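You operate a simulated robot arm through the tools that you are given. There is no shell and no other tool. Be economical: measure what you need, move in short steps, check, and stop when the job is done.

You are at the controls of a simulated two-armed robot. One attempt, no reset.

TASK
Bend the silver strap into a narrow bracket and swing the lever back.
Fine: steady it with the other hand, it ends within 4 cm of its place; green lever for the first bend, back, grey slider to the mark, second bend; pinch nothing.

It is judged by the outcome, as a careful person would: the job done as asked, and still so three seconds after it is handed in. It fails if anything else is knocked over, pushed out of place, dropped, spilled or broken.

THE ROBOT
Two 7-joint arms with two-finger parallel grippers on one trunk, on a base that drives. Base frame: it is fixed to the floor where the robot stands at the start and does not move with it; the origin is under the middle of the robot, x ahead of it, y to its left, z up. Readings come in m, degrees, newtons and seconds.
The left shoulder is at the start at [0.07, 0.133, 1.201], the right one opposite. With the tool pointing down near the work surface each hand reaches from about 0.1 to 0.36 m from the robot's upright axis, wherever it stands, measured 20 degrees to its own side. Places, roughly: brown plate with a purple roll (31x10x12 cm) [0.8, 0, 0.4]; dented brown tube (19x4x4 cm) [0.9, 0.1, 0.9]; gold square plug (8x4x4 cm) [0.7, 0.2, 0.8]; green lever on the yellow plate [0.5, -0.2, 0.8]; grey slider [0.6, -0.3, 0.8]. Payload 1.57 kg a hand.
Tool frame (each hand has its own): the origin (TCP) lies between the finger pads and is the grasp point; the fingertips stand 0.03 m ahead of it; z points along the fingers, y is the line along which they close. The gripper opens to 0.08 m. The fingers are 0.017 m wide and 0.012 m thick; the gripper's body (0.04 by 0.082 m) begins 0.08 m behind the TCP.
Orientation is that of the tool frame in the base frame, as a unit quaternion [w, x, y, z]. With the fingers straight down and closing along the base's y, the tool's x points along the base's -x, its y along +y and its z along -z.

THE INTERFACE
- The arms move only by the tool drive_tool. It takes "left_moves", "right_moves" or both (then of equal length, played together; a hand with none holds still); each is a list of rows, each a list of 7 numbers: the turn, a rotation vector about the tool's x, y, z in degrees, then the shift along the tool's x, y, z in m, then the closure in counts, from 0 (fully open) to 255 (shut). In form: [[rx, ry, rz, tx, ty, tz, jaw], ...]. A call has 1 to 8 rows; each row shifts and turns the commanded pose from where the row before left it, along the tool's axes as they then stand. Each row takes 0.2 s and may step no farther than 0.05 m and 8.6 degrees from the row before; otherwise, or with a gripper value out of range, the whole call is refused. A pose out of reach is approached as far as the arm can. The call stops where the force on the tool passes 40 N (or 10 N more than at its start, if that is more) or the arm is blocked; 0.2 s more then pass. The fingers move at their own pace (about 0.153 m/s each) and stop on an object; they squeeze with about 21 N. The grip force told is the motor's: it shows also when the fingers shut on nothing. Time passes only in rows, and 0.2 s behind the last, so rows that do not move let the fingers close. The reply holds the time, the measured pose of the TCP, the force on the tool along the base axes, the opening and the grip force, in the units named above and with some noise, with the torque about the TCP (base axes, N m) and any sound that the robot's microphone picked up, and new pictures: "views" is both (left out), scene, wrist or none (wrist: the cameras of the hands that moved).
- Cameras (640 x 400 px; columns grow to the right, rows downward): "scene" is now at [0.1163, -0.0397, 1.408]; the picture's right is [-0.51, -0.86, 0.00], its down [-0.66, 0.39, -0.65] and it looks along [0.55, -0.33, -0.76] (base axes); focal length 250 px, centre (320, 200). "left" rides on the left gripper at [0.072, 0.007, -0.122] in its tool frame; the picture's right is [-0.09, 1.00, 0.00], its down [-0.84, -0.08, -0.54] and it looks along [-0.54, -0.05, 0.84] (tool axes); focal length 238 px, centre (320, 200). "right" rides on the right gripper at [0.072, -0.007, -0.122] in its tool frame; the picture's right is [0.09, 1.00, 0.00], its down [-0.84, 0.08, -0.54] and it looks along [-0.54, 0.05, 0.84] (tool axes); focal length 238 px, centre (320, 200). There is no depth. A picture from a camera that has moved, and an enlarged one, comes with that camera's place and axes in the base frame and with its lens.
- move_column(by): slides the trunk up (or, below 0, down) by that many m; the arms and the scene camera ride with it, the base frame stays. It gives what a move gives, with no picture.
- base_move(legs): drives the robot by 1 to 6 legs, each [ahead, left, turn to the left] in m, m and degrees, along the robot's own axes; the way and the turn of a leg run together, so that a leg with both is an arc; at most 1.5 m and 180 degrees a leg. The arms and the cameras ride along, it lands a little off, and it stops where it bumps. It gives what a move gives, and a new picture of the scene camera.
- turn_head(pan, tilt): turns the head with the scene camera to pan (to the left, within 86 degrees either way) and tilt (down, from -29 to 69), counted from straight ahead of the robot. It gives what a move gives, and a new picture of the scene camera.
- enlarge(camera, box): a new picture of the part [left, top, right, bottom] of that camera's present view, enlarged. No time passes.
- job_done(): hands the job in; it is judged then, once.

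Work in short steps. Places have to be worked out from the pictures, the camera data and where the tool is seen: move nearer, look again, correct. Check each grasp and each placing, and mend what went wrong. You have 120 turns and 260 pictures in all, those below and enlarged ones among them. Open the grippers and draw the arms clear of the work before you hand the job in, unless the task says otherwise; then end with one line.

The tools are called after "Request:" as a command line: name --argument value ..., lists and objects as JSON in quotes. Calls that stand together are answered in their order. drive_tool: Moves the arms, as the interface text tells. Its arguments: {"type":"object","properties":{"left_moves":{"type":"array","items":{"type":"array","items":{"type":"number"}}},"right_moves":{"type":"array","items":{"type":"array","items":{"type":"number"}}},"views":{"type":"string","enum":["both","scene","wrist","none"]}},"required":[]} The other tools are called the same way: move_column (by) slides the trunk up or down; base_move (legs) drives the base; turn_head (pan, tilt) turns the head that bears the scene camera; enlarge (camera, box) takes an enlarged picture of a part of a camera's view; job_done () hands the job in.

At the start:

```text
t: 0.0
left_tool_pos: [0.3887, -0.0143, 1.1806]
left_ee_rot: [-0.001, 0.0, 1.0, 0.0]
left_force: [0.4, 0.0, 0.3]
left_moment: [-0.01, 0.04, -0.01]
left_grip_width: 0.08
left_grasp_force: 0.0
right_tool_pos: [0.3698, -0.3924, 1.158]
right_ee_rot: [-0.001, 0.0, 1.0, 0.0]
right_force: [-0.2, -0.4, -0.4]
right_moment: [0.02, 0.0, -0.01]
right_grip_width: 0.0803
right_grasp_force: 0.1
trunk travel left (down, up): [-0.775, 0.165]
robot x, y, heading: [-0.0006, -0.002, 0.2]
head pan, tilt: [-30.7, 49.8]
```

scene: 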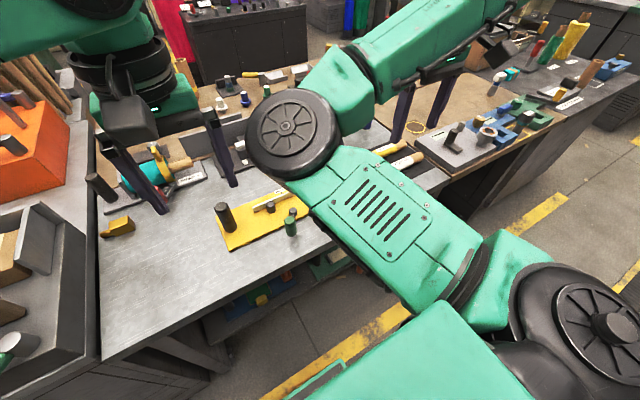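
right: 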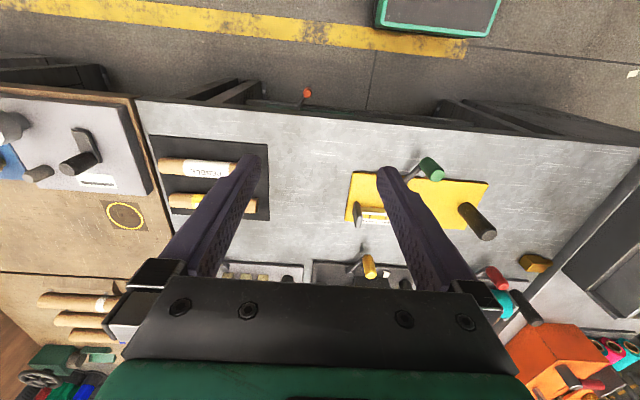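
left: 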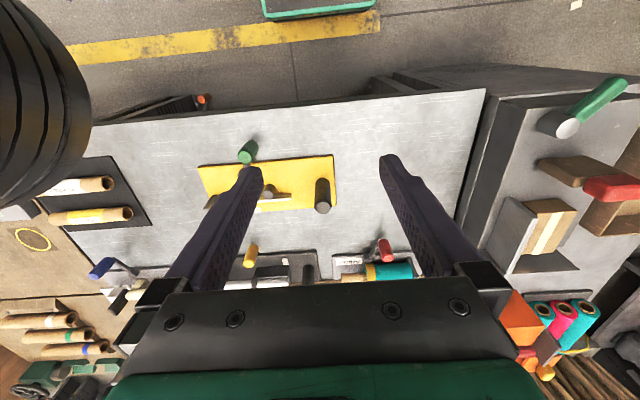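

I start by looking closely at the yellow plate device from the scene and hand cameras.

Request:
enlarge --camera "scene" --box '[180, 160, 340, 260]'

Request:
enlarge --camera "left" --box '[180, 120, 350, 226]'

Request:
enlarge --camera "right" --box '[320, 130, 520, 255]'

```text
4.00 times, centred on (260, 210) of scene
camera zoom: at [0.1163, -0.0397, 1.408], right [-0.51, -0.86, 0.0], down [-0.66, 0.39, -0.65], along [0.55, -0.33, -0.76], focal length 1002 px, centre (560, 160)
```

zoom: 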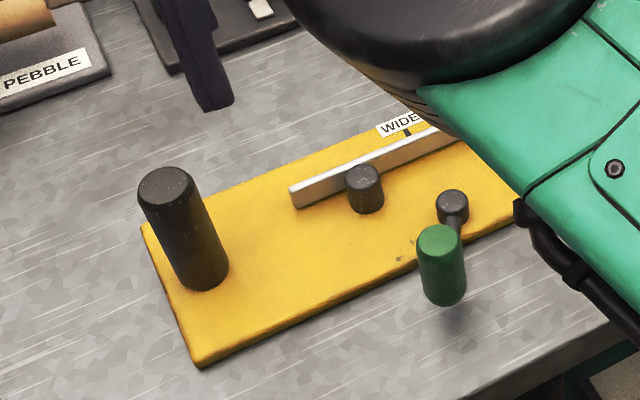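

```text
3.76 times, centred on (265, 173) of left
camera zoom: at [0.3173, -0.008, 1.3031], right [0.09, 1.0, 0.0], down [0.84, -0.08, 0.54], along [0.54, -0.05, -0.84], focal length 897 px, centre (527, 302)
```

zoom: 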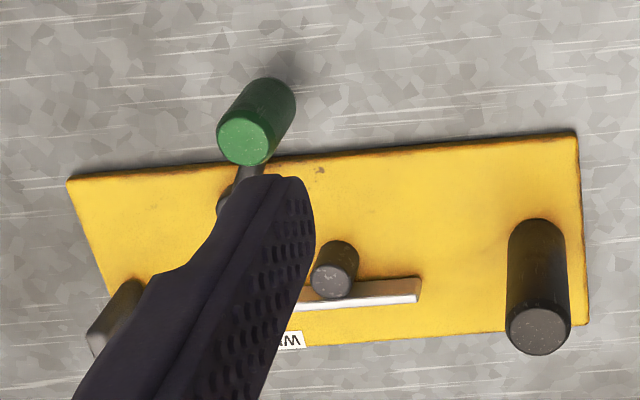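

```text
3.20 times, centred on (420, 192) of right
camera zoom: at [0.2977, -0.3993, 1.2789], right [-0.09, 1.0, 0.0], down [0.84, 0.08, 0.54], along [0.54, 0.05, -0.84], focal length 763 px, centre (0, 224)
```

zoom: 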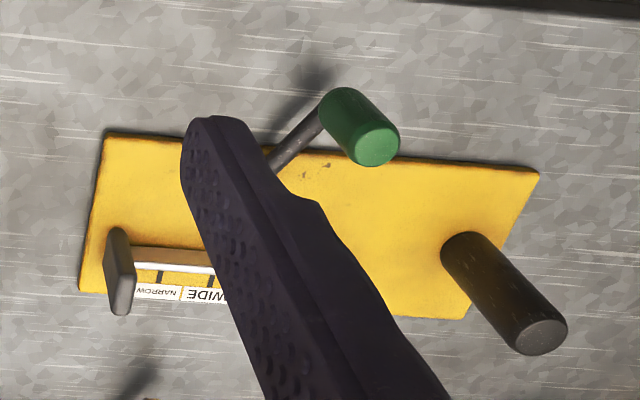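

The plate sits at about x 0.52–0.655, y −0.305–0.0, top z≈0.81; the post is at (0.588,−0.027) with its top at 0.91, and the green knob top at (0.48,−0.167,0.876). I move both hands outward to clear the view of the lever and slider.

Request:
drive_tool --left_moves '[[0, 0, 0, 0, 0.045, 0, 0], [0, 0, 0, 0, 0.045, 0, 0], [0, 0, 0, 0, 0.045, 0, 0]]' --right_moves '[[0, 0, 0, 0.0, -0.045, 0, 0], [0, 0, 0, 0, -0.045, 0, 0], [0, 0, 0, 0, -0.045, 0, 0]]'

```text
t: 0.8
left_tool_pos: [0.3903, 0.1221, 1.1828]
left_ee_rot: [0.0, 0.001, 1.0, 0.0]
left_force: [-0.2, -0.5, 0.0]
left_moment: [0.02, 0.0, 0.02]
left_grip_width: 0.0801
left_grasp_force: 0.1
right_tool_pos: [0.3677, -0.5282, 1.1555]
right_ee_rot: [0.001, 0.0, 1.0, 0.0]
right_force: [0.4, -1.0, -0.6]
right_moment: [0.0, -0.02, -0.02]
right_grip_width: 0.0801
right_grasp_force: 0.1
trunk travel left (down, up): [-0.775, 0.165]
robot x, y, heading: [-0.0004, 0.0011, -0.2]
head pan, tilt: [-30.7, 49.8]
camera scene: at [0.115, -0.0403, 1.4081], right [-0.51, -0.86, 0.0], down [-0.66, 0.39, -0.65], along [0.56, -0.33, -0.76], focal length 250 px, centre (320, 200)
camera right: at [0.2956, -0.5354, 1.2774], right [-0.09, 1.0, 0.0], down [0.84, 0.08, 0.54], along [0.54, 0.05, -0.84], focal length 238 px, centre (320, 200)
camera left: at [0.3177, 0.1285, 1.305], right [0.09, 1.0, 0.0], down [0.84, -0.08, 0.54], along [0.54, -0.05, -0.84], focal length 238 px, centre (320, 200)
```

scene: 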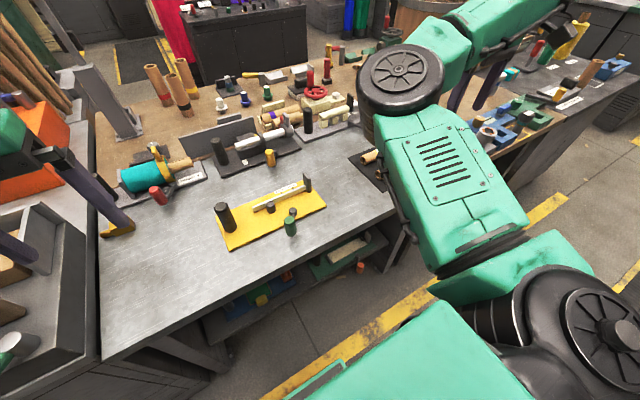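
right: 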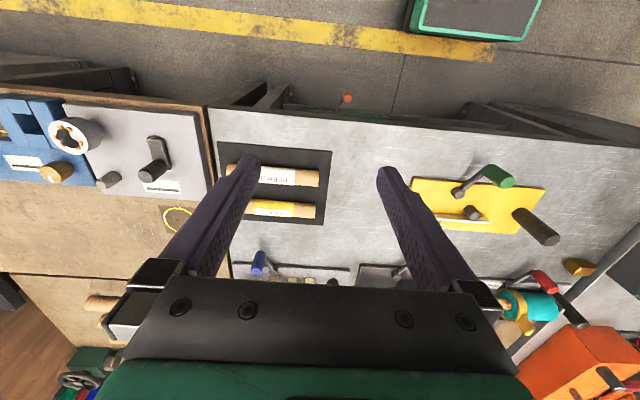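
left: 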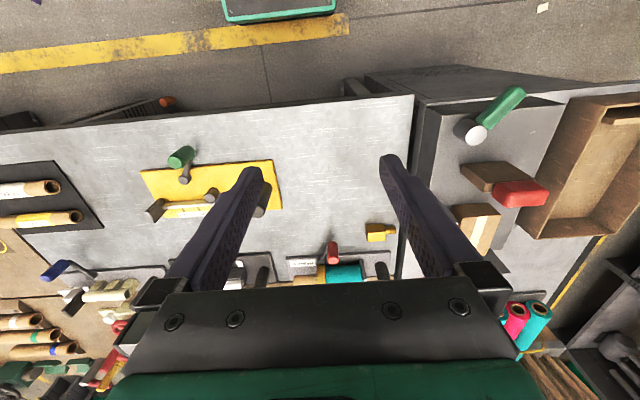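

Now the fixture is clear; I enlarge it in all three cameras.

Request:
enlarge --camera "scene" --box '[205, 165, 333, 245]'

Request:
enlarge --camera "left" --box '[130, 135, 290, 235]'

Request:
enlarge --camera "right" --box '[400, 150, 560, 250]'

```text
5.00 times, centred on (269, 205) of scene
camera zoom: at [0.115, -0.0403, 1.4081], right [-0.51, -0.86, 0.0], down [-0.66, 0.39, -0.65], along [0.56, -0.33, -0.76], focal length 1252 px, centre (575, 175)
```

zoom: 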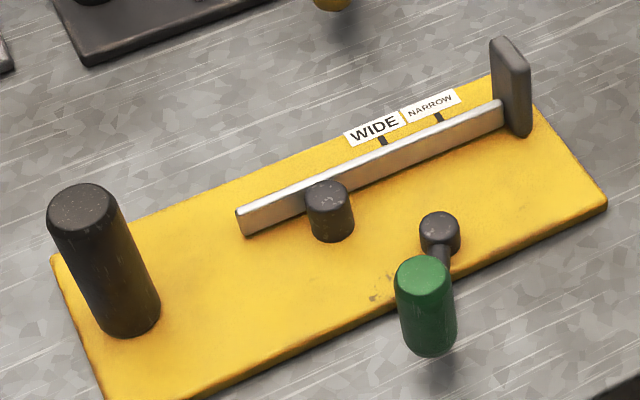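

```text
4.00 times, centred on (210, 185) of left
camera zoom: at [0.3177, 0.1285, 1.305], right [0.09, 1.0, 0.0], down [0.84, -0.08, 0.54], along [0.54, -0.05, -0.84], focal length 953 px, centre (760, 260)
```

zoom: 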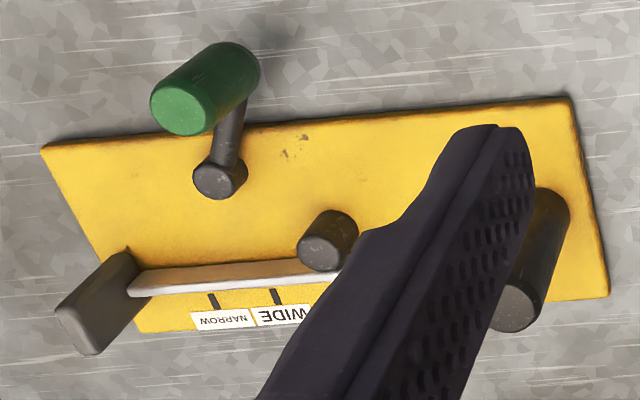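

```text
4.00 times, centred on (480, 200) of right
camera zoom: at [0.2956, -0.5354, 1.2774], right [-0.09, 1.0, 0.0], down [0.84, 0.08, 0.54], along [0.54, 0.05, -0.84], focal length 953 px, centre (-320, 200)
```

zoom: 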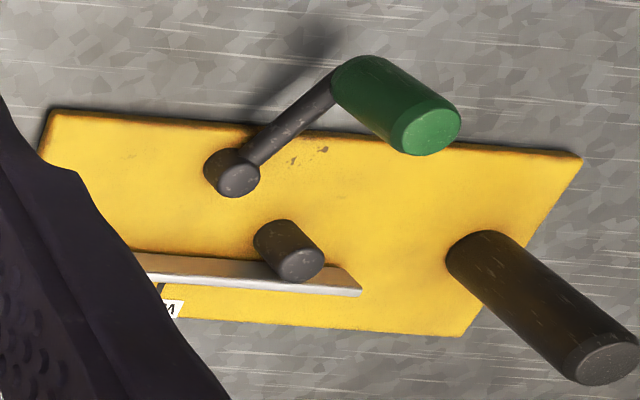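

Lever pivot ≈(0.542,−0.201), knob radius ≈0.07; pin ≈(0.588,−0.151); slider top ≈(0.62,−0.29,0.874). I'll turn both hands 90° so their jaws close along x (keeps the two hands slim side by side).

Request:
drive_tool --left_moves '[[0, 0, 8.2, 0, 0, 0, 0], [0, 0, 8.2, 0, 0, 0, 0], [0, 0, 8.2, 0, 0, 0, 0], [0, 0, 8.2, 0, 0, 0, 0], [0, 0, 8.2, 0, 0, 0, 0], [0, 0, 8.2, 0, 0, 0, 0], [0, 0, 8.2, 0, 0, 0, 0], [0, 0, 8.2, 0, 0, 0, 0]]' --right_moves '[[0, 0, -8.2, 0, 0, 0, 0], [0, 0, -8.2, 0, 0, 0, 0], [0, 0, -8.2, 0, 0, 0, 0], [0, 0, -8.2, 0, 0, 0, 0], [0, 0, -8.2, 0, 0, 0, 0], [0, 0, -8.2, 0, 0, 0, 0], [0, 0, -8.2, 0, 0, 0, 0], [0, 0, -8.2, 0, 0, 0, 0]]' --views "none"

Request:
drive_tool --left_moves '[[0, 0, 8.2, 0, 0, 0, 0], [0, 0, 8.2, 0, 0, 0, 0], [0, 0, 8, 0, 0, 0, 0], [0, -8, 0, 0, 0, 0, 0], [0, -8, 0, 0, 0, 0, 0], [0, -8, 0, 0, 0, 0, 0]]' --right_moves '[[0, 0, -8.2, 0, 0, 0, 0], [0, 0, -8.2, 0, 0, 0, 0], [0, 0, -8, 0, 0, 0, 0], [0, -6, 0, 0, 0, 0, 0], [0, -6, 0, 0, 0, 0, 0], [0, 0, 0, 0, 0, 0, 0]]'

```text
t: 2.6
left_tool_pos: [0.3894, 0.1212, 1.1808]
left_ee_rot: [0.0, 0.542, 0.84, 0.0]
left_force: [0.3, -0.3, 0.2]
left_moment: [0.04, 0.0, 0.0]
left_grip_width: 0.0799
left_grasp_force: 0.0
right_tool_pos: [0.3706, -0.5285, 1.1584]
right_ee_rot: [0.0, -0.543, 0.84, 0.0]
right_force: [-0.5, -0.3, 1.1]
right_moment: [0.01, 0.01, 0.01]
right_grip_width: 0.0802
right_grasp_force: 0.1
trunk travel left (down, up): [-0.775, 0.165]
robot x, y, heading: [0.0034, 0.0026, -0.1]
head pan, tilt: [-30.7, 49.8]
```

```text
t: 4.0
left_tool_pos: [0.3897, 0.1229, 1.1798]
left_ee_rot: [0.149, 0.691, 0.692, -0.148]
left_force: [-0.7, -0.2, -1.3]
left_moment: [-0.01, 0.0, 0.0]
left_grip_width: 0.08
left_grasp_force: 0.1
right_tool_pos: [0.3701, -0.5264, 1.1574]
right_ee_rot: [-0.074, 0.703, -0.703, -0.075]
right_force: [0.0, 0.1, -0.4]
right_moment: [-0.04, 0.01, -0.02]
right_grip_width: 0.0799
right_grasp_force: 0.0
trunk travel left (down, up): [-0.775, 0.165]
robot x, y, heading: [-0.0024, -0.0032, 0.1]
head pan, tilt: [-30.7, 49.8]
camera scene: at [0.1163, -0.0379, 1.4081], right [-0.51, -0.86, 0.0], down [-0.66, 0.39, -0.65], along [0.55, -0.33, -0.76], focal length 250 px, centre (320, 200)
camera right: at [0.3761, -0.6219, 1.2626], right [-1.0, -0.09, -0.02], down [-0.08, 0.71, 0.7], along [-0.05, 0.7, -0.71], focal length 238 px, centre (320, 200)
camera left: at [0.3963, 0.2373, 1.2628], right [1.0, -0.08, 0.04], down [-0.08, -0.54, 0.84], along [-0.05, -0.84, -0.55], focal length 238 px, centre (320, 200)
```

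scene: 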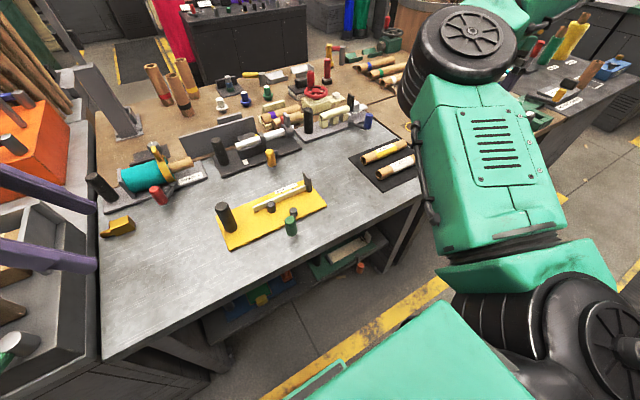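
right: 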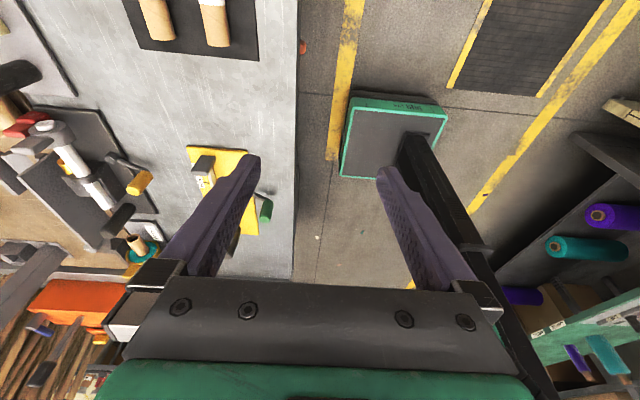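
left: 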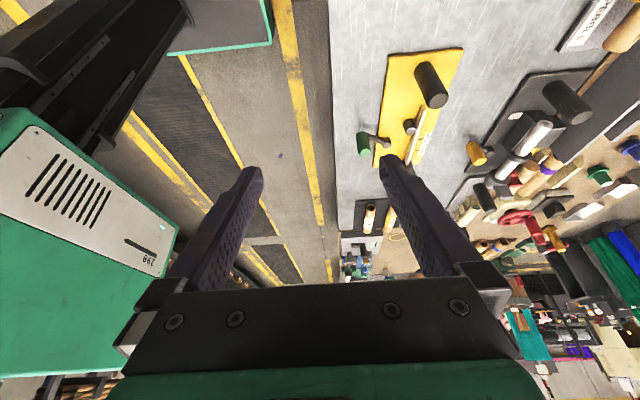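

View clear, both hands oriented. I bring the left hand to a pre-grasp 15 cm short of the post along its tilted approach.

Request:
drive_tool --left_moves '[[0, 0, 0, -0.0022, 0.033, 0.0317, 0], [0, 0, 0, -0.0022, 0.033, 0.0317, 0], [0, 0, 0, -0.0022, 0.033, 0.0317, 0], [0, 0, 0, -0.0022, 0.033, 0.0317, 0], [0, 0, 0, -0.0022, 0.033, 0.0317, 0], [0, 0, 0, -0.0022, 0.033, 0.0317, 0], [0, 0, 0, 0, 0, 0, 0]]'

```text
t: 5.6
left_tool_pos: [0.5889, 0.0326, 1.0147]
left_ee_rot: [0.147, 0.693, 0.69, -0.147]
left_force: [0.8, 0.4, -0.2]
left_moment: [-0.01, -0.02, 0.0]
left_grip_width: 0.0801
left_grasp_force: 0.0
right_tool_pos: [0.3698, -0.5266, 1.1575]
right_ee_rot: [0.075, -0.703, 0.703, 0.074]
right_force: [0.3, -0.2, 0.1]
right_moment: [0.02, -0.01, 0.01]
right_grip_width: 0.0801
right_grasp_force: 0.0
trunk travel left (down, up): [-0.775, 0.165]
robot x, y, heading: [0.0017, -0.0074, 0.1]
head pan, tilt: [-30.7, 49.8]
camera scene: at [0.1158, -0.0392, 1.4081], right [-0.51, -0.86, 0.0], down [-0.66, 0.39, -0.65], along [0.56, -0.33, -0.76], focal length 250 px, centre (320, 200)
camera left: at [0.5947, 0.1465, 1.0971], right [1.0, -0.08, 0.04], down [-0.08, -0.54, 0.84], along [-0.05, -0.83, -0.55], focal length 238 px, centre (320, 200)
```

scene: 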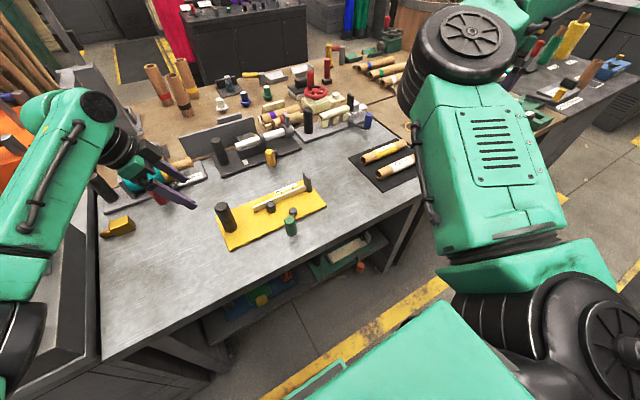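
left: 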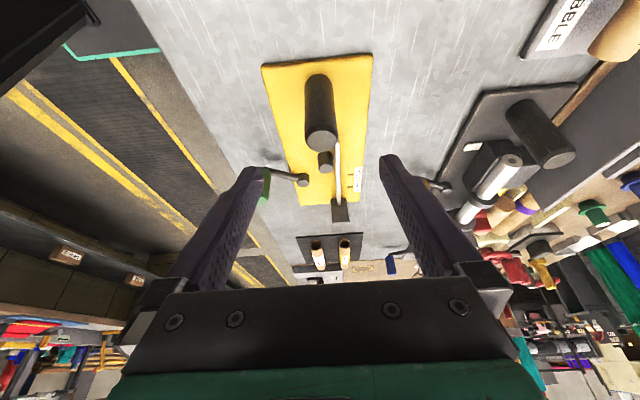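

The post is centred between the jaws. I advance along the tool axis to the post.

Request:
drive_tool --left_moves '[[0, 0, 0, 0.0014, 0, 0.03, 0], [0, 0, 0, 0.0014, 0, 0.03, 0], [0, 0, 0, 0.0014, 0, 0.03, 0], [0, 0, 0, 0.0014, 0, 0.03, 0], [0, 0, 0, 0.0014, 0, 0.03, 0], [0, 0, 0, 0, 0, 0, 0]]'

```text
t: 7.0
left_tool_pos: [0.5829, -0.0233, 0.8702]
left_ee_rot: [0.148, 0.692, 0.692, -0.146]
left_force: [0.2, -0.3, 0.7]
left_moment: [0.03, -0.03, 0.02]
left_grip_width: 0.0802
left_grasp_force: 0.1
left hand out of reach, approached as far as the arm can: row 5
right_tool_pos: [0.3705, -0.5277, 1.158]
right_ee_rot: [-0.074, 0.704, -0.703, -0.074]
right_force: [0.3, -0.6, -0.2]
right_moment: [-0.01, 0.0, 0.01]
right_grip_width: 0.0797
right_grasp_force: 0.0
trunk travel left (down, up): [-0.775, 0.165]
robot x, y, heading: [0.0054, -0.002, -0.1]
head pan, tilt: [-30.7, 49.8]
camera scene: at [0.1162, -0.0392, 1.408], right [-0.51, -0.86, 0.0], down [-0.66, 0.39, -0.65], along [0.55, -0.33, -0.76], focal length 250 px, centre (320, 200)
camera left: at [0.5893, 0.0916, 0.9535], right [1.0, -0.08, 0.04], down [-0.08, -0.54, 0.84], along [-0.05, -0.84, -0.55], focal length 238 px, centre (320, 200)
```

scene: 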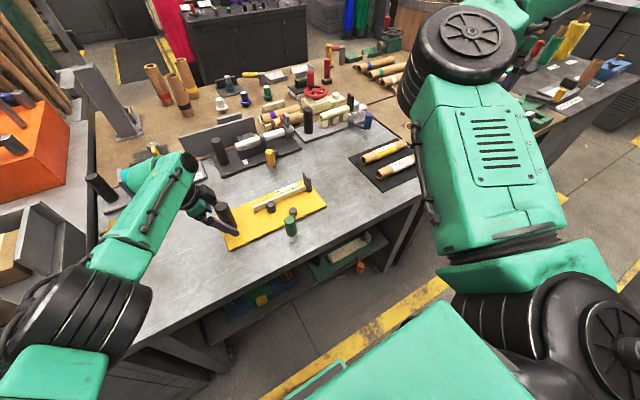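
left: 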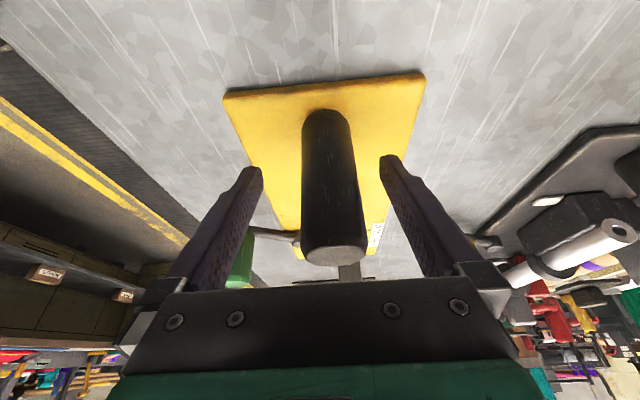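

The left arm is just at its limit, so I'll back off the post and drive the base about 10 cm nearer to the bench (bench edge is near x≈0.43, base front near 0.23).

Request:
drive_tool --left_moves '[[0, 0, 0, 0, 0, -0.045, 0], [0, 0, 0, 0, 0, -0.045, 0], [0, 0, 0, 0, 0, -0.045, 0], [0, 0, 0, 0, -0.045, 0, 0], [0, 0, 0, 0, -0.045, 0, 0]]' --views "none"

Request:
base_move --legs '[[0.1, 0, 0]]'

```text
t: 8.2
left_tool_pos: [0.5332, 0.0359, 0.9744]
left_ee_rot: [0.152, 0.683, 0.702, -0.132]
left_force: [0.3, 0.2, -0.1]
left_moment: [0.0, 0.0, 0.0]
left_grip_width: 0.0798
left_grasp_force: 0.0
left hand out of reach, approached as far as the arm can: row 1, 4, 5
right_tool_pos: [0.369, -0.527, 1.1586]
right_ee_rot: [0.074, -0.703, 0.704, 0.074]
right_force: [1.2, -0.3, -0.4]
right_moment: [-0.01, 0.0, 0.0]
right_grip_width: 0.0801
right_grasp_force: 0.1
trunk travel left (down, up): [-0.775, 0.165]
robot x, y, heading: [-0.0029, 0.0012, -0.2]
head pan, tilt: [-30.7, 49.8]
```

```text
t: 9.3
left_tool_pos: [0.6303, 0.0333, 0.9697]
left_ee_rot: [0.144, 0.685, 0.702, -0.131]
left_force: [-0.1, -0.6, 0.4]
left_moment: [-0.03, 0.02, -0.02]
left_grip_width: 0.08
left_grasp_force: 0.0
right_tool_pos: [0.4686, -0.5275, 1.1592]
right_ee_rot: [-0.074, 0.703, -0.703, -0.073]
right_force: [-0.8, 1.0, 0.9]
right_moment: [0.0, 0.01, 0.01]
right_grip_width: 0.0801
right_grasp_force: 0.1
trunk travel left (down, up): [-0.775, 0.165]
robot x, y, heading: [0.1024, 0.0017, 0.2]
head pan, tilt: [-30.7, 49.8]
camera scene: at [0.2146, -0.0398, 1.4082], right [-0.51, -0.86, 0.0], down [-0.66, 0.39, -0.65], along [0.56, -0.33, -0.76], focal length 250 px, centre (320, 200)
```

scene: 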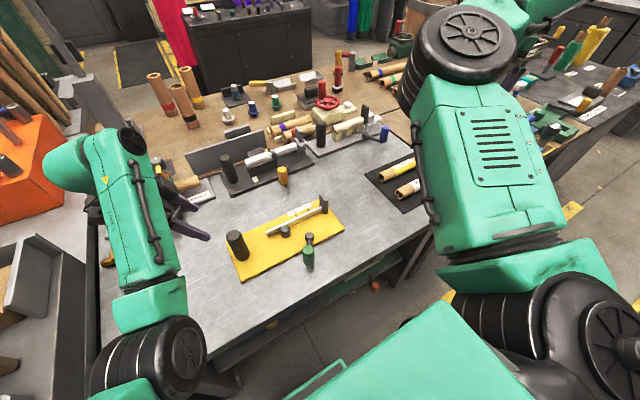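

Base moved 0.1 m. I bring the left hand back in line with the post at a pre-grasp.

Request:
drive_tool --left_moves '[[0, 0, 0, -0.009, -0.021, -0.02, 0], [0, 0, 0, -0.009, -0.021, -0.02, 0], [0, 0, 0, 0, 0, 0, 0]]'

```text
t: 10.2
left_tool_pos: [0.6346, 0.0271, 0.9804]
left_ee_rot: [0.142, 0.678, 0.711, -0.121]
left_force: [-0.3, 0.4, 0.1]
left_moment: [0.02, -0.01, 0.0]
left_grip_width: 0.0803
left_grasp_force: 0.0
left hand out of reach, approached as far as the arm can: row 1, 2
right_tool_pos: [0.4703, -0.528, 1.1565]
right_ee_rot: [0.073, -0.703, 0.704, 0.075]
right_force: [1.3, -0.7, -0.4]
right_moment: [0.02, 0.01, -0.02]
right_grip_width: 0.0798
right_grasp_force: 0.0
trunk travel left (down, up): [-0.775, 0.165]
robot x, y, heading: [0.0958, -0.0056, 0.0]
head pan, tilt: [-30.7, 49.8]
camera scene: at [0.218, -0.0397, 1.4079], right [-0.51, -0.86, 0.0], down [-0.66, 0.39, -0.64], along [0.55, -0.33, -0.76], focal length 250 px, centre (320, 200)
camera left: at [0.6336, 0.1376, 1.0683], right [1.0, -0.03, 0.06], down [-0.06, -0.59, 0.81], along [0.01, -0.81, -0.59], focal length 238 px, centre (320, 200)
```

scene: 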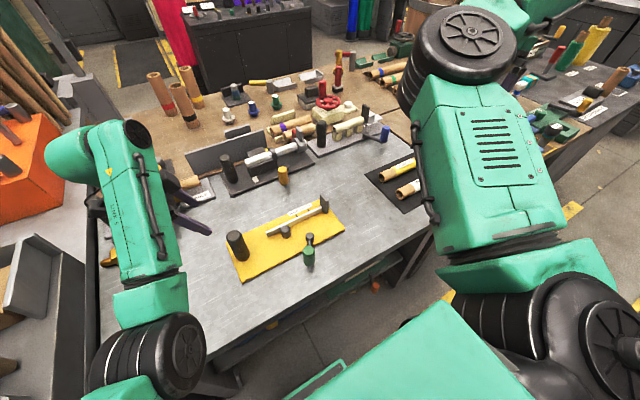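
left: 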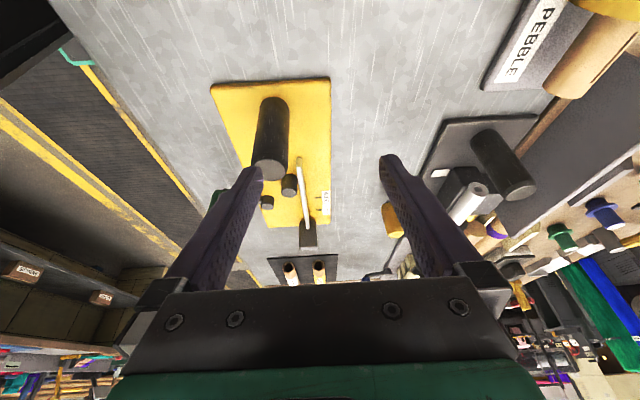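

The left arm seems stuck at a joint limit in this twist; I turn it back about 24° and rise a bit.

Request:
drive_tool --left_moves '[[0, 0, -8, 0, 0, -0.01, 0], [0, 0, -8, 0, 0, -0.01, 0], [0, 0, -8, 0, 0, -0.01, 0], [0, 0, -8, 0, 0, -0.01, 0], [0, 0, 0, 0, 0, 0, 0]]' --views "wrist"

```text
t: 11.3
left_tool_pos: [0.6474, 0.021, 1.004]
left_ee_rot: [0.103, 0.461, 0.866, -0.165]
left_force: [0.6, 0.1, -0.6]
left_moment: [0.0, 0.01, 0.0]
left_grip_width: 0.0798
left_grasp_force: 0.1
left hand out of reach, approached as far as the arm can: row 1, 2, 3, 4
right_tool_pos: [0.4712, -0.5283, 1.157]
right_ee_rot: [0.074, -0.703, 0.704, 0.074]
right_force: [0.3, 0.5, 0.6]
right_moment: [0.01, -0.03, 0.02]
right_grip_width: 0.08
right_grasp_force: 0.0
trunk travel left (down, up): [-0.775, 0.165]
robot x, y, heading: [0.1024, -0.0014, -0.0]
head pan, tilt: [-30.7, 49.8]
camera left: at [0.6107, 0.1245, 1.0925], right [0.88, 0.45, -0.16], down [0.38, -0.47, 0.79], along [0.28, -0.76, -0.59], focal length 238 px, centre (320, 200)
```

left: 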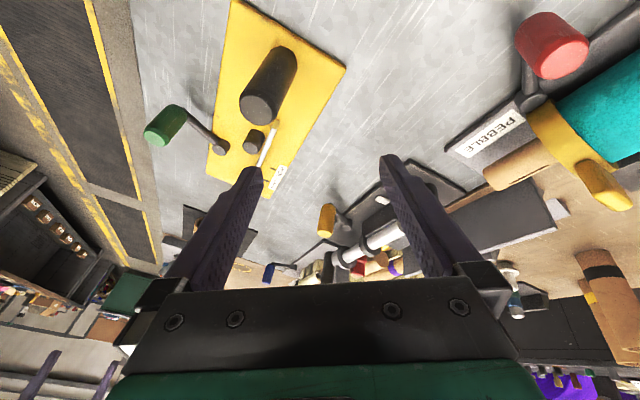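

Still at a limit; I un-tilt the left wrist and lift it back toward its earlier good configuration.

Request:
drive_tool --left_moves '[[0, 8, 0, 0, 0, -0.03, 0], [0, 8, 0, 0, 0, -0.03, 0], [0, 8, 0, 0, 0, -0.03, 0], [0, 0, 0, 0, 0, -0.03, 0], [0, 0, 0, 0, 0, -0.03, 0], [0, 0, 0, 0, 0, 0, 0]]' --views "scene"

```text
t: 12.8
left_tool_pos: [0.6568, 0.047, 1.1184]
left_ee_rot: [-0.046, 0.487, 0.869, -0.072]
left_force: [-0.2, -0.3, 0.5]
left_moment: [0.0, 0.03, -0.01]
left_grip_width: 0.08
left_grasp_force: 0.2
left hand out of reach, approached as far as the arm can: row 1, 3, 4, 5
right_tool_pos: [0.4701, -0.5291, 1.1575]
right_ee_rot: [0.074, -0.703, 0.704, 0.074]
right_force: [0.0, 0.5, -0.5]
right_moment: [0.03, 0.01, 0.02]
right_grip_width: 0.0796
right_grasp_force: 0.2
trunk travel left (down, up): [-0.775, 0.165]
robot x, y, heading: [0.1018, 0.002, 0.1]
head pan, tilt: [-30.7, 49.8]
camera scene: at [0.2167, -0.0407, 1.408], right [-0.51, -0.86, 0.0], down [-0.66, 0.39, -0.64], along [0.55, -0.33, -0.76], focal length 250 px, centre (320, 200)
```

scene: 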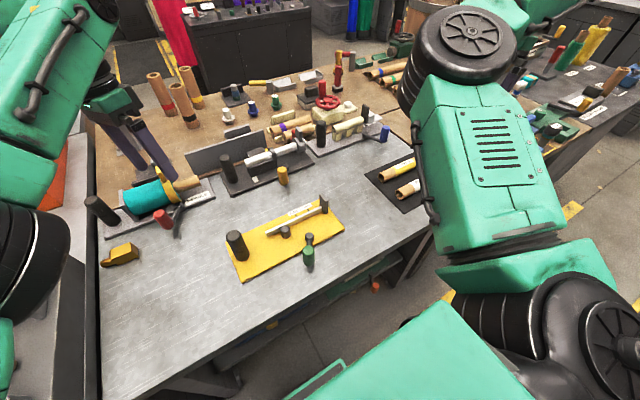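

Now I try drawing the left hand back toward the robot.

Request:
drive_tool --left_moves '[[0, 0, 0, 0.0195, -0.0315, 0.003, 0], [0, 0, 0, 0.0195, -0.0315, 0.003, 0], [0, 0, 0, 0.0195, -0.0315, 0.003, 0], [0, 0, 0, 0.0195, -0.0315, 0.003, 0], [0, 0, 0, 0, 0, 0, 0]]' --views "scene"

```text
t: 13.9
left_tool_pos: [0.5068, 0.0465, 1.1279]
left_ee_rot: [-0.047, 0.488, 0.869, -0.072]
left_force: [-0.4, 0.4, 0.4]
left_moment: [-0.01, 0.01, 0.01]
left_grip_width: 0.0798
left_grasp_force: 0.1
right_tool_pos: [0.4695, -0.5297, 1.1573]
right_ee_rot: [-0.074, 0.703, -0.703, -0.074]
right_force: [0.0, 0.3, -0.2]
right_moment: [0.0, 0.01, 0.01]
right_grip_width: 0.08
right_grasp_force: 0.1
trunk travel left (down, up): [-0.775, 0.165]
robot x, y, heading: [0.1044, 0.0012, -0.1]
head pan, tilt: [-30.7, 49.8]
camera scene: at [0.2166, -0.0411, 1.408], right [-0.51, -0.86, 0.0], down [-0.66, 0.39, -0.64], along [0.55, -0.33, -0.76], focal length 250 px, centre (320, 200)
```

scene: 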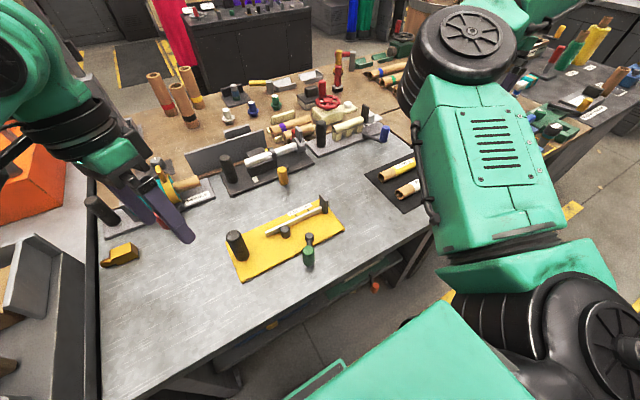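

Left arm is free again. I straighten its tilt (x-roll −9.8°) and lean it 8° outward.

Request:
drive_tool --left_moves '[[-4.9, 0, 0, 0, 0, 0, 0], [-4.9, 0, 0, 0, 0, 0, 0], [0, -8, 0, 0, 0, 0, 0], [0, 0, 0, 0, 0, 0, 0]]' --views "none"

```text
t: 14.9
left_tool_pos: [0.5078, 0.048, 1.129]
left_ee_rot: [0.056, 0.49, 0.87, -0.033]
left_force: [0.0, -0.8, -0.2]
left_moment: [0.0, 0.0, 0.01]
left_grip_width: 0.0801
left_grasp_force: 0.0
right_tool_pos: [0.4697, -0.5286, 1.1581]
right_ee_rot: [0.074, -0.703, 0.704, 0.074]
right_force: [0.0, 0.5, 0.0]
right_moment: [0.02, -0.04, 0.01]
right_grip_width: 0.08
right_grasp_force: 0.1
trunk travel left (down, up): [-0.775, 0.165]
robot x, y, heading: [0.1002, 0.0007, -0.1]
head pan, tilt: [-30.7, 49.8]
```

Now to 12 cm above the post along the tool axis.

Request:
drive_tool --left_moves '[[0, 0, 0, -0.0176, 0.0078, 0.0364, 0], [0, 0, 0, -0.0176, 0.0078, 0.0364, 0], [0, 0, 0, -0.0176, 0.0078, 0.0364, 0], [0, 0, 0, -0.0176, 0.0078, 0.0364, 0], [0, 0, 0, 0, 0, 0, 0]]'

```text
t: 16.1
left_tool_pos: [0.581, -0.0128, 0.9949]
left_ee_rot: [0.056, 0.489, 0.87, -0.032]
left_force: [-0.5, 0.3, -0.2]
left_moment: [0.03, 0.0, 0.02]
left_grip_width: 0.0802
left_grasp_force: 0.1
right_tool_pos: [0.4709, -0.5289, 1.158]
right_ee_rot: [0.074, -0.702, 0.704, 0.074]
right_force: [-0.2, -0.6, 1.3]
right_moment: [-0.01, -0.01, 0.02]
right_grip_width: 0.0801
right_grasp_force: 0.1
trunk travel left (down, up): [-0.775, 0.165]
robot x, y, heading: [0.0986, -0.0009, 0.1]
head pan, tilt: [-30.7, 49.8]
camera scene: at [0.2163, -0.0396, 1.408], right [-0.51, -0.86, 0.0], down [-0.66, 0.39, -0.65], along [0.55, -0.33, -0.76], focal length 250 px, centre (320, 200)
camera left: at [0.5413, 0.0644, 1.1069], right [0.9, 0.44, 0.01], down [0.33, -0.69, 0.65], along [0.29, -0.58, -0.76], focal length 238 px, centre (320, 200)
```

scene: 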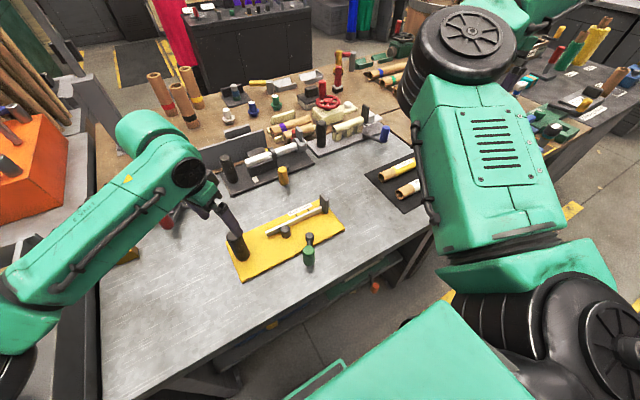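
left: 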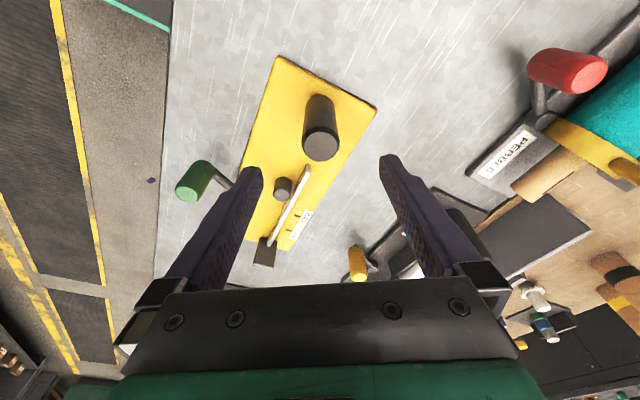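

Post top triangulates to (0.589,−0.025), right in the jaws' path. Descend 12 cm along the tool axis.

Request:
drive_tool --left_moves '[[0, 0, 0, 0, 0, 0.03, 0], [0, 0, 0, 0, 0, 0.03, 0], [0, 0, 0, 0, 0, 0.03, 0], [0, 0, 0, 0, 0, 0.03, 0], [0, 0, 0, 0, 0, 0, 0]]' --views "wrist"

```text
t: 17.4
left_tool_pos: [0.5884, -0.0254, 0.8754]
left_ee_rot: [0.056, 0.489, 0.87, -0.033]
left_force: [0.0, 0.4, 0.5]
left_moment: [0.02, -0.03, -0.02]
left_grip_width: 0.0798
left_grasp_force: 0.2
right_tool_pos: [0.4695, -0.5283, 1.1566]
right_ee_rot: [0.073, -0.703, 0.704, 0.073]
right_force: [0.5, -0.1, -0.4]
right_moment: [-0.02, 0.01, 0.01]
right_grip_width: 0.08
right_grasp_force: 0.0
trunk travel left (down, up): [-0.775, 0.165]
robot x, y, heading: [0.1, -0.0009, -0.5]
head pan, tilt: [-30.7, 49.8]
camera left: at [0.548, 0.0513, 0.9879], right [0.9, 0.44, 0.01], down [0.33, -0.69, 0.65], along [0.29, -0.58, -0.76], focal length 238 px, centre (320, 200)
```

left: 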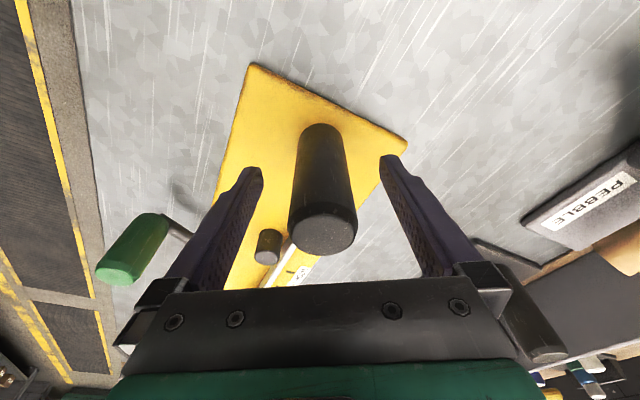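

Post is between the pads. Close the left gripper on it.

Request:
drive_tool --left_moves '[[0, 0, 0, 0, 0, 0, 120], [0, 0, 0, 0, 0, 0, 200], [0, 0, 0, 0, 0, 0, 230], [0, 0, 0, 0, 0, 0, 230]]'

```text
t: 18.4
left_tool_pos: [0.5876, -0.0237, 0.8756]
left_ee_rot: [0.056, 0.49, 0.87, -0.032]
left_force: [1.8, 0.9, 0.5]
left_moment: [0.72, -0.48, 0.03]
left_grip_width: 0.0357
left_grasp_force: 21.1
right_tool_pos: [0.47, -0.5282, 1.1587]
right_ee_rot: [0.074, -0.703, 0.704, 0.074]
right_force: [0.8, -0.3, -0.3]
right_moment: [-0.01, 0.01, 0.02]
right_grip_width: 0.0801
right_grasp_force: 0.0
trunk travel left (down, up): [-0.775, 0.165]
robot x, y, heading: [0.1022, 0.0007, 0.0]
head pan, tilt: [-30.7, 49.8]
camera scene: at [0.2169, -0.0401, 1.408], right [-0.51, -0.86, 0.0], down [-0.66, 0.39, -0.65], along [0.55, -0.33, -0.76], focal length 250 px, centre (320, 200)
camera left: at [0.5483, 0.0512, 0.9881], right [0.9, 0.44, 0.01], down [0.33, -0.69, 0.65], along [0.29, -0.58, -0.76], focal length 238 px, centre (320, 200)
```

scene: 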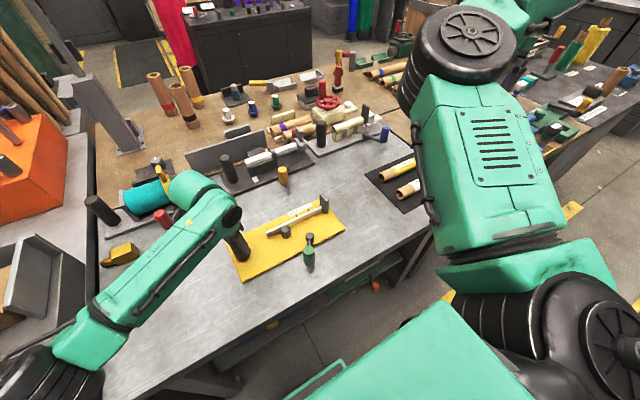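
left: 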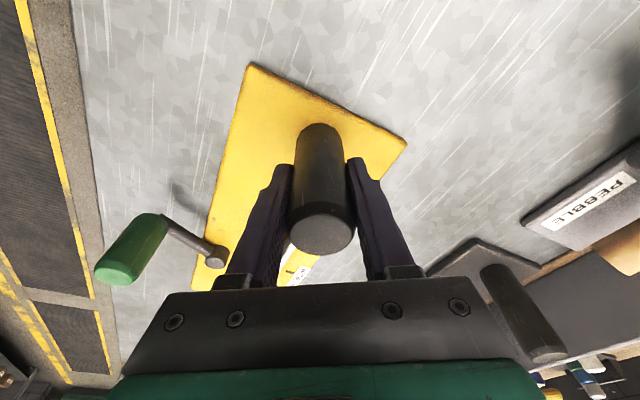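

Post held firmly (35.7 mm). Now I set the right hand's orientation to the mirror of the left's.

Request:
drive_tool --right_moves '[[0, 6, 0, 0, 0, 0, 0], [0, 6, 0, 0, 0, 0, 0], [0, 0, 8, 0, 0, 0, 0], [0, 0, 8, 0, 0, 0, 0], [0, 0, 8, 0, 0, 0, 0], [0, 0, 6, 0, 0, 0, 0], [0, -8, 0, 0, 0, 0, 0], [0, 0, 0, 0, 0, 0, 0]]' --views "none"

```text
t: 20.1
left_tool_pos: [0.5868, -0.0269, 0.8764]
left_ee_rot: [0.055, 0.491, 0.869, -0.032]
left_force: [-2.1, -0.7, 0.3]
left_moment: [0.71, -0.32, -0.09]
left_grip_width: 0.0357
left_grasp_force: 21.1
right_tool_pos: [0.47, -0.5281, 1.1588]
right_ee_rot: [0.062, -0.498, 0.864, 0.035]
right_force: [0.4, 0.5, 0.7]
right_moment: [-0.02, 0.01, 0.0]
right_grip_width: 0.0802
right_grasp_force: 0.1
trunk travel left (down, up): [-0.775, 0.165]
robot x, y, heading: [0.0996, 0.0009, 0.2]
head pan, tilt: [-30.7, 49.8]
```

Now carry the right hand to 13 cm above the green knob.

Request:
drive_tool --right_moves '[[0, 0, 0, -0.0342, 0.0214, 0.0253, 0], [0, 0, 0, -0.0342, 0.0214, 0.0253, 0], [0, 0, 0, -0.0342, 0.0214, 0.0253, 0], [0, 0, 0, -0.0342, 0.0214, 0.0253, 0], [0, 0, 0, -0.0342, 0.0214, 0.0253, 0], [0, 0, 0, -0.0342, 0.0214, 0.0253, 0], [0, 0, 0, -0.0342, 0.0214, 0.0253, 0], [0, 0, 0, -0.0342, 0.0214, 0.0253, 0]]'

```text
t: 21.9
left_tool_pos: [0.5879, -0.0255, 0.8763]
left_ee_rot: [0.056, 0.489, 0.87, -0.032]
left_force: [0.2, 0.0, 0.7]
left_moment: [0.29, -0.44, 0.06]
left_grip_width: 0.0357
left_grasp_force: 20.4
right_tool_pos: [0.5113, -0.3634, 1.0152]
right_ee_rot: [0.061, -0.498, 0.864, 0.036]
right_force: [-0.1, -0.3, -0.6]
right_moment: [-0.03, 0.07, -0.01]
right_grip_width: 0.0798
right_grasp_force: 0.1
right hand out of reach, approached as far as the arm can: row 4, 5, 6, 7, 8
trunk travel left (down, up): [-0.775, 0.165]
robot x, y, heading: [0.099, 0.0023, -0.1]
head pan, tilt: [-30.7, 49.8]
camera scene: at [0.2167, -0.0398, 1.408], right [-0.51, -0.86, 0.0], down [-0.66, 0.39, -0.65], along [0.55, -0.33, -0.76], focal length 250 px, centre (320, 200)
camera right: at [0.4728, -0.4437, 1.1265], right [-0.91, 0.42, -0.01], down [0.31, 0.69, 0.65], along [0.28, 0.59, -0.76], focal length 238 px, centre (320, 200)
```

scene: 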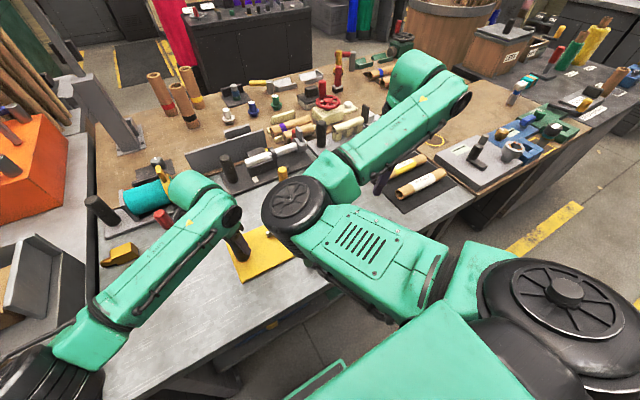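
right: 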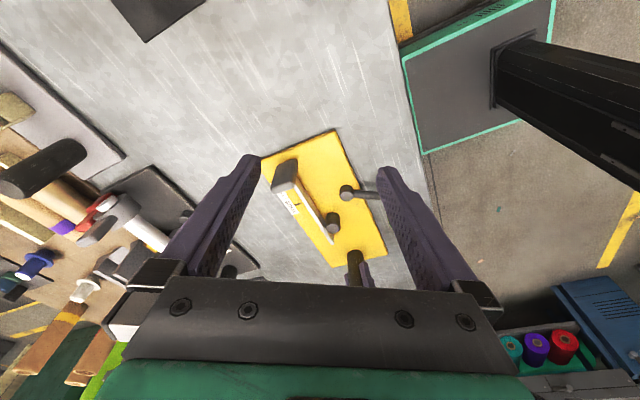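

The right arm's elbow is folded inward and limits it. I back off upward and turn the right hand's yaw back toward its original heading to find a better configuration.

Request:
drive_tool --right_moves '[[0, 0, 0, 0, 0, -0.04, 0], [0, 0, 0, 0, 0, -0.04, 0], [0, 8, 0, 0, 0, -0.02, 0], [0, 0, 8, 0, 0, 0, 0], [0, 0, 8, 0, 0, 0, 0], [0, 0, 8, 0, 0, 0, 0], [0, 0, 8, 0, 0, 0, 0], [0, 0, 8, 0, 0, 0, 0]]' --views "scene"

```text
t: 23.8
left_tool_pos: [0.5881, -0.026, 0.8751]
left_ee_rot: [0.057, 0.489, 0.87, -0.033]
left_force: [-1.5, 0.3, 0.2]
left_moment: [0.25, -0.37, 0.02]
left_grip_width: 0.0356
left_grasp_force: 21.3
right_tool_pos: [0.5049, -0.3779, 1.114]
right_ee_rot: [0.0, -0.172, 0.985, 0.0]
right_force: [-0.1, 0.2, -0.4]
right_moment: [0.02, -0.01, -0.01]
right_grip_width: 0.0798
right_grasp_force: 0.0
trunk travel left (down, up): [-0.775, 0.165]
robot x, y, heading: [0.1031, 0.0018, 0.1]
head pan, tilt: [-30.7, 49.8]
camera scene: at [0.2163, -0.0399, 1.408], right [-0.51, -0.86, 0.0], down [-0.66, 0.39, -0.65], along [0.55, -0.33, -0.76], focal length 250 px, centre (320, 200)
```

scene: 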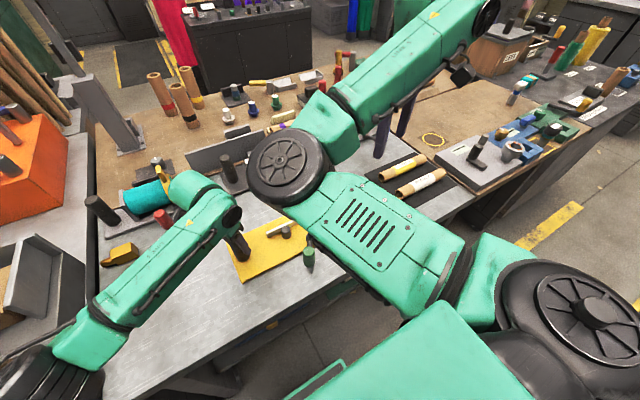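

The elbow flexes in a near-horizontal plane, folded to the left. I'll try to flip it: stretch the right arm straight out (high above everything), then swing left and retract. First the stretch.

Request:
drive_tool --right_moves '[[0, 0, 0, -0.0439, -0.0158, -0.006, 0], [0, 0, 0, -0.0439, -0.0158, -0.006, 0], [0, 0, 0, -0.0439, -0.0158, -0.006, 0], [0, 0, 0, -0.0439, -0.0158, -0.006, 0], [0, 0, 0, -0.0439, -0.0158, -0.006, 0], [0, 0, 0, -0.0439, -0.0158, -0.006, 0], [0, 0, 0, -0.0439, -0.0158, 0, 0], [0, 0, 0, 0, 0, 0, 0]]' --views "scene"

```text
t: 25.6
left_tool_pos: [0.5884, -0.0253, 0.875]
left_ee_rot: [0.056, 0.489, 0.87, -0.033]
left_force: [-0.2, 0.8, -0.4]
left_moment: [0.42, -0.46, 0.17]
left_grip_width: 0.0357
left_grasp_force: 21.1
right_tool_pos: [0.6743, -0.3552, 1.1392]
right_ee_rot: [0.0, -0.174, 0.985, 0.001]
right_force: [0.3, 0.7, -0.2]
right_moment: [0.02, 0.02, 0.0]
right_grip_width: 0.0804
right_grasp_force: 0.1
right hand out of reach, approached as far as the arm can: row 4, 5, 6, 7
trunk travel left (down, up): [-0.775, 0.165]
robot x, y, heading: [0.1, -0.002, 0.1]
head pan, tilt: [-30.7, 49.8]
camera scene: at [0.2165, -0.0398, 1.408], right [-0.51, -0.86, 0.0], down [-0.66, 0.39, -0.65], along [0.55, -0.33, -0.76], focal length 250 px, centre (320, 200)
```

scene: 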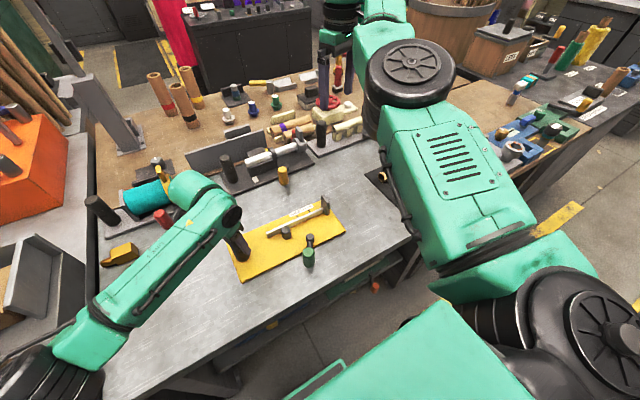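

Nearly straight now. Swing left while overreaching, then retract and look.

Request:
drive_tool --right_moves '[[0, 0, 0, -0.025, 0.039, 0, 0], [0, 0, 0, -0.025, 0.039, 0, 0], [0, 0, 0, -0.025, 0.039, 0, 0], [0, 0, 0, 0.047, 0.014, 0, 0], [0, 0, 0, 0, 0, 0, 0]]' --views "scene"

```text
t: 26.8
left_tool_pos: [0.5879, -0.0261, 0.8764]
left_ee_rot: [0.055, 0.49, 0.869, -0.033]
left_force: [-0.9, 0.9, -0.1]
left_moment: [0.16, -0.38, 0.03]
left_grip_width: 0.0353
left_grasp_force: 20.4
right_tool_pos: [0.6958, -0.2156, 1.1383]
right_ee_rot: [0.0, -0.172, 0.985, 0.0]
right_force: [-0.2, 0.0, 0.6]
right_moment: [-0.03, 0.01, 0.01]
right_grip_width: 0.0803
right_grasp_force: 0.0
right hand out of reach, approached as far as the arm can: row 3, 4
trunk travel left (down, up): [-0.775, 0.165]
robot x, y, heading: [0.099, -0.0021, -0.2]
head pan, tilt: [-30.7, 49.8]
camera scene: at [0.2165, -0.0398, 1.408], right [-0.51, -0.86, 0.0], down [-0.66, 0.39, -0.65], along [0.55, -0.33, -0.76], focal length 250 px, centre (320, 200)
```

scene: 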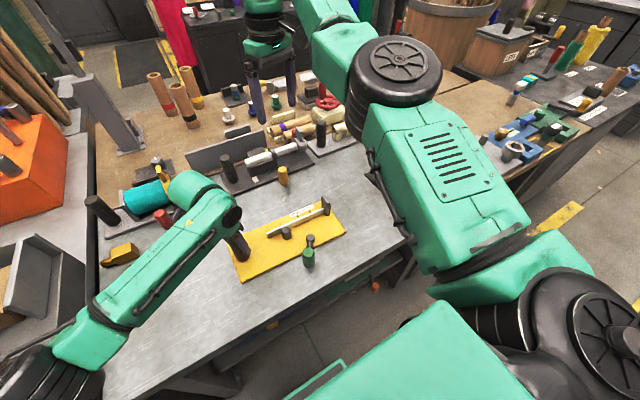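

The arm looks straight/slightly left-bending. Retract gently toward the robot with a leftward bias.

Request:
drive_tool --right_moves '[[0, 0, 0, 0.024, 0.023, 0, 0], [0, 0, 0, 0.024, 0.023, 0, 0], [0, 0, 0, 0.0376, 0.0136, 0, 0], [0, 0, 0, 0.0376, 0.0136, 0, 0], [0, 0, 0, 0, 0, 0, 0]]' --views "scene"

```text
t: 27.9
left_tool_pos: [0.5872, -0.0254, 0.8764]
left_ee_rot: [0.056, 0.489, 0.87, -0.032]
left_force: [0.8, 0.6, 0.2]
left_moment: [0.35, -0.44, 0.06]
left_grip_width: 0.0357
left_grasp_force: 21.1
right_tool_pos: [0.6957, -0.2168, 1.1377]
right_ee_rot: [0.0, -0.174, 0.985, 0.0]
right_force: [0.0, 0.6, 0.5]
right_moment: [-0.01, 0.0, 0.02]
right_grip_width: 0.08
right_grasp_force: 0.1
right hand out of reach, approached as far as the arm can: row 1, 2, 3, 4
trunk travel left (down, up): [-0.775, 0.165]
robot x, y, heading: [0.0986, 0.002, -0.1]
head pan, tilt: [-30.7, 49.8]
camera scene: at [0.2166, -0.0398, 1.408], right [-0.51, -0.86, 0.0], down [-0.66, 0.39, -0.65], along [0.55, -0.33, -0.76], focal length 250 px, centre (320, 200)
```

scene: 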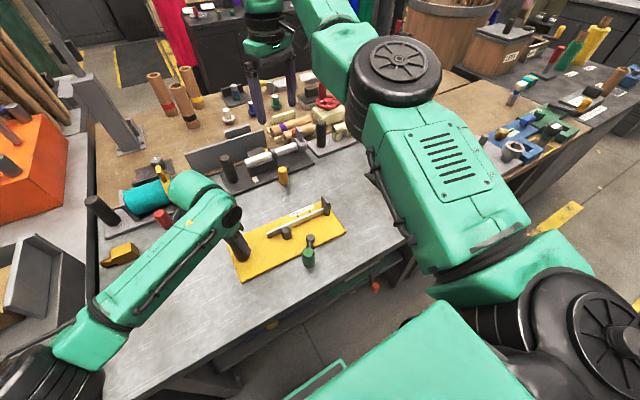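

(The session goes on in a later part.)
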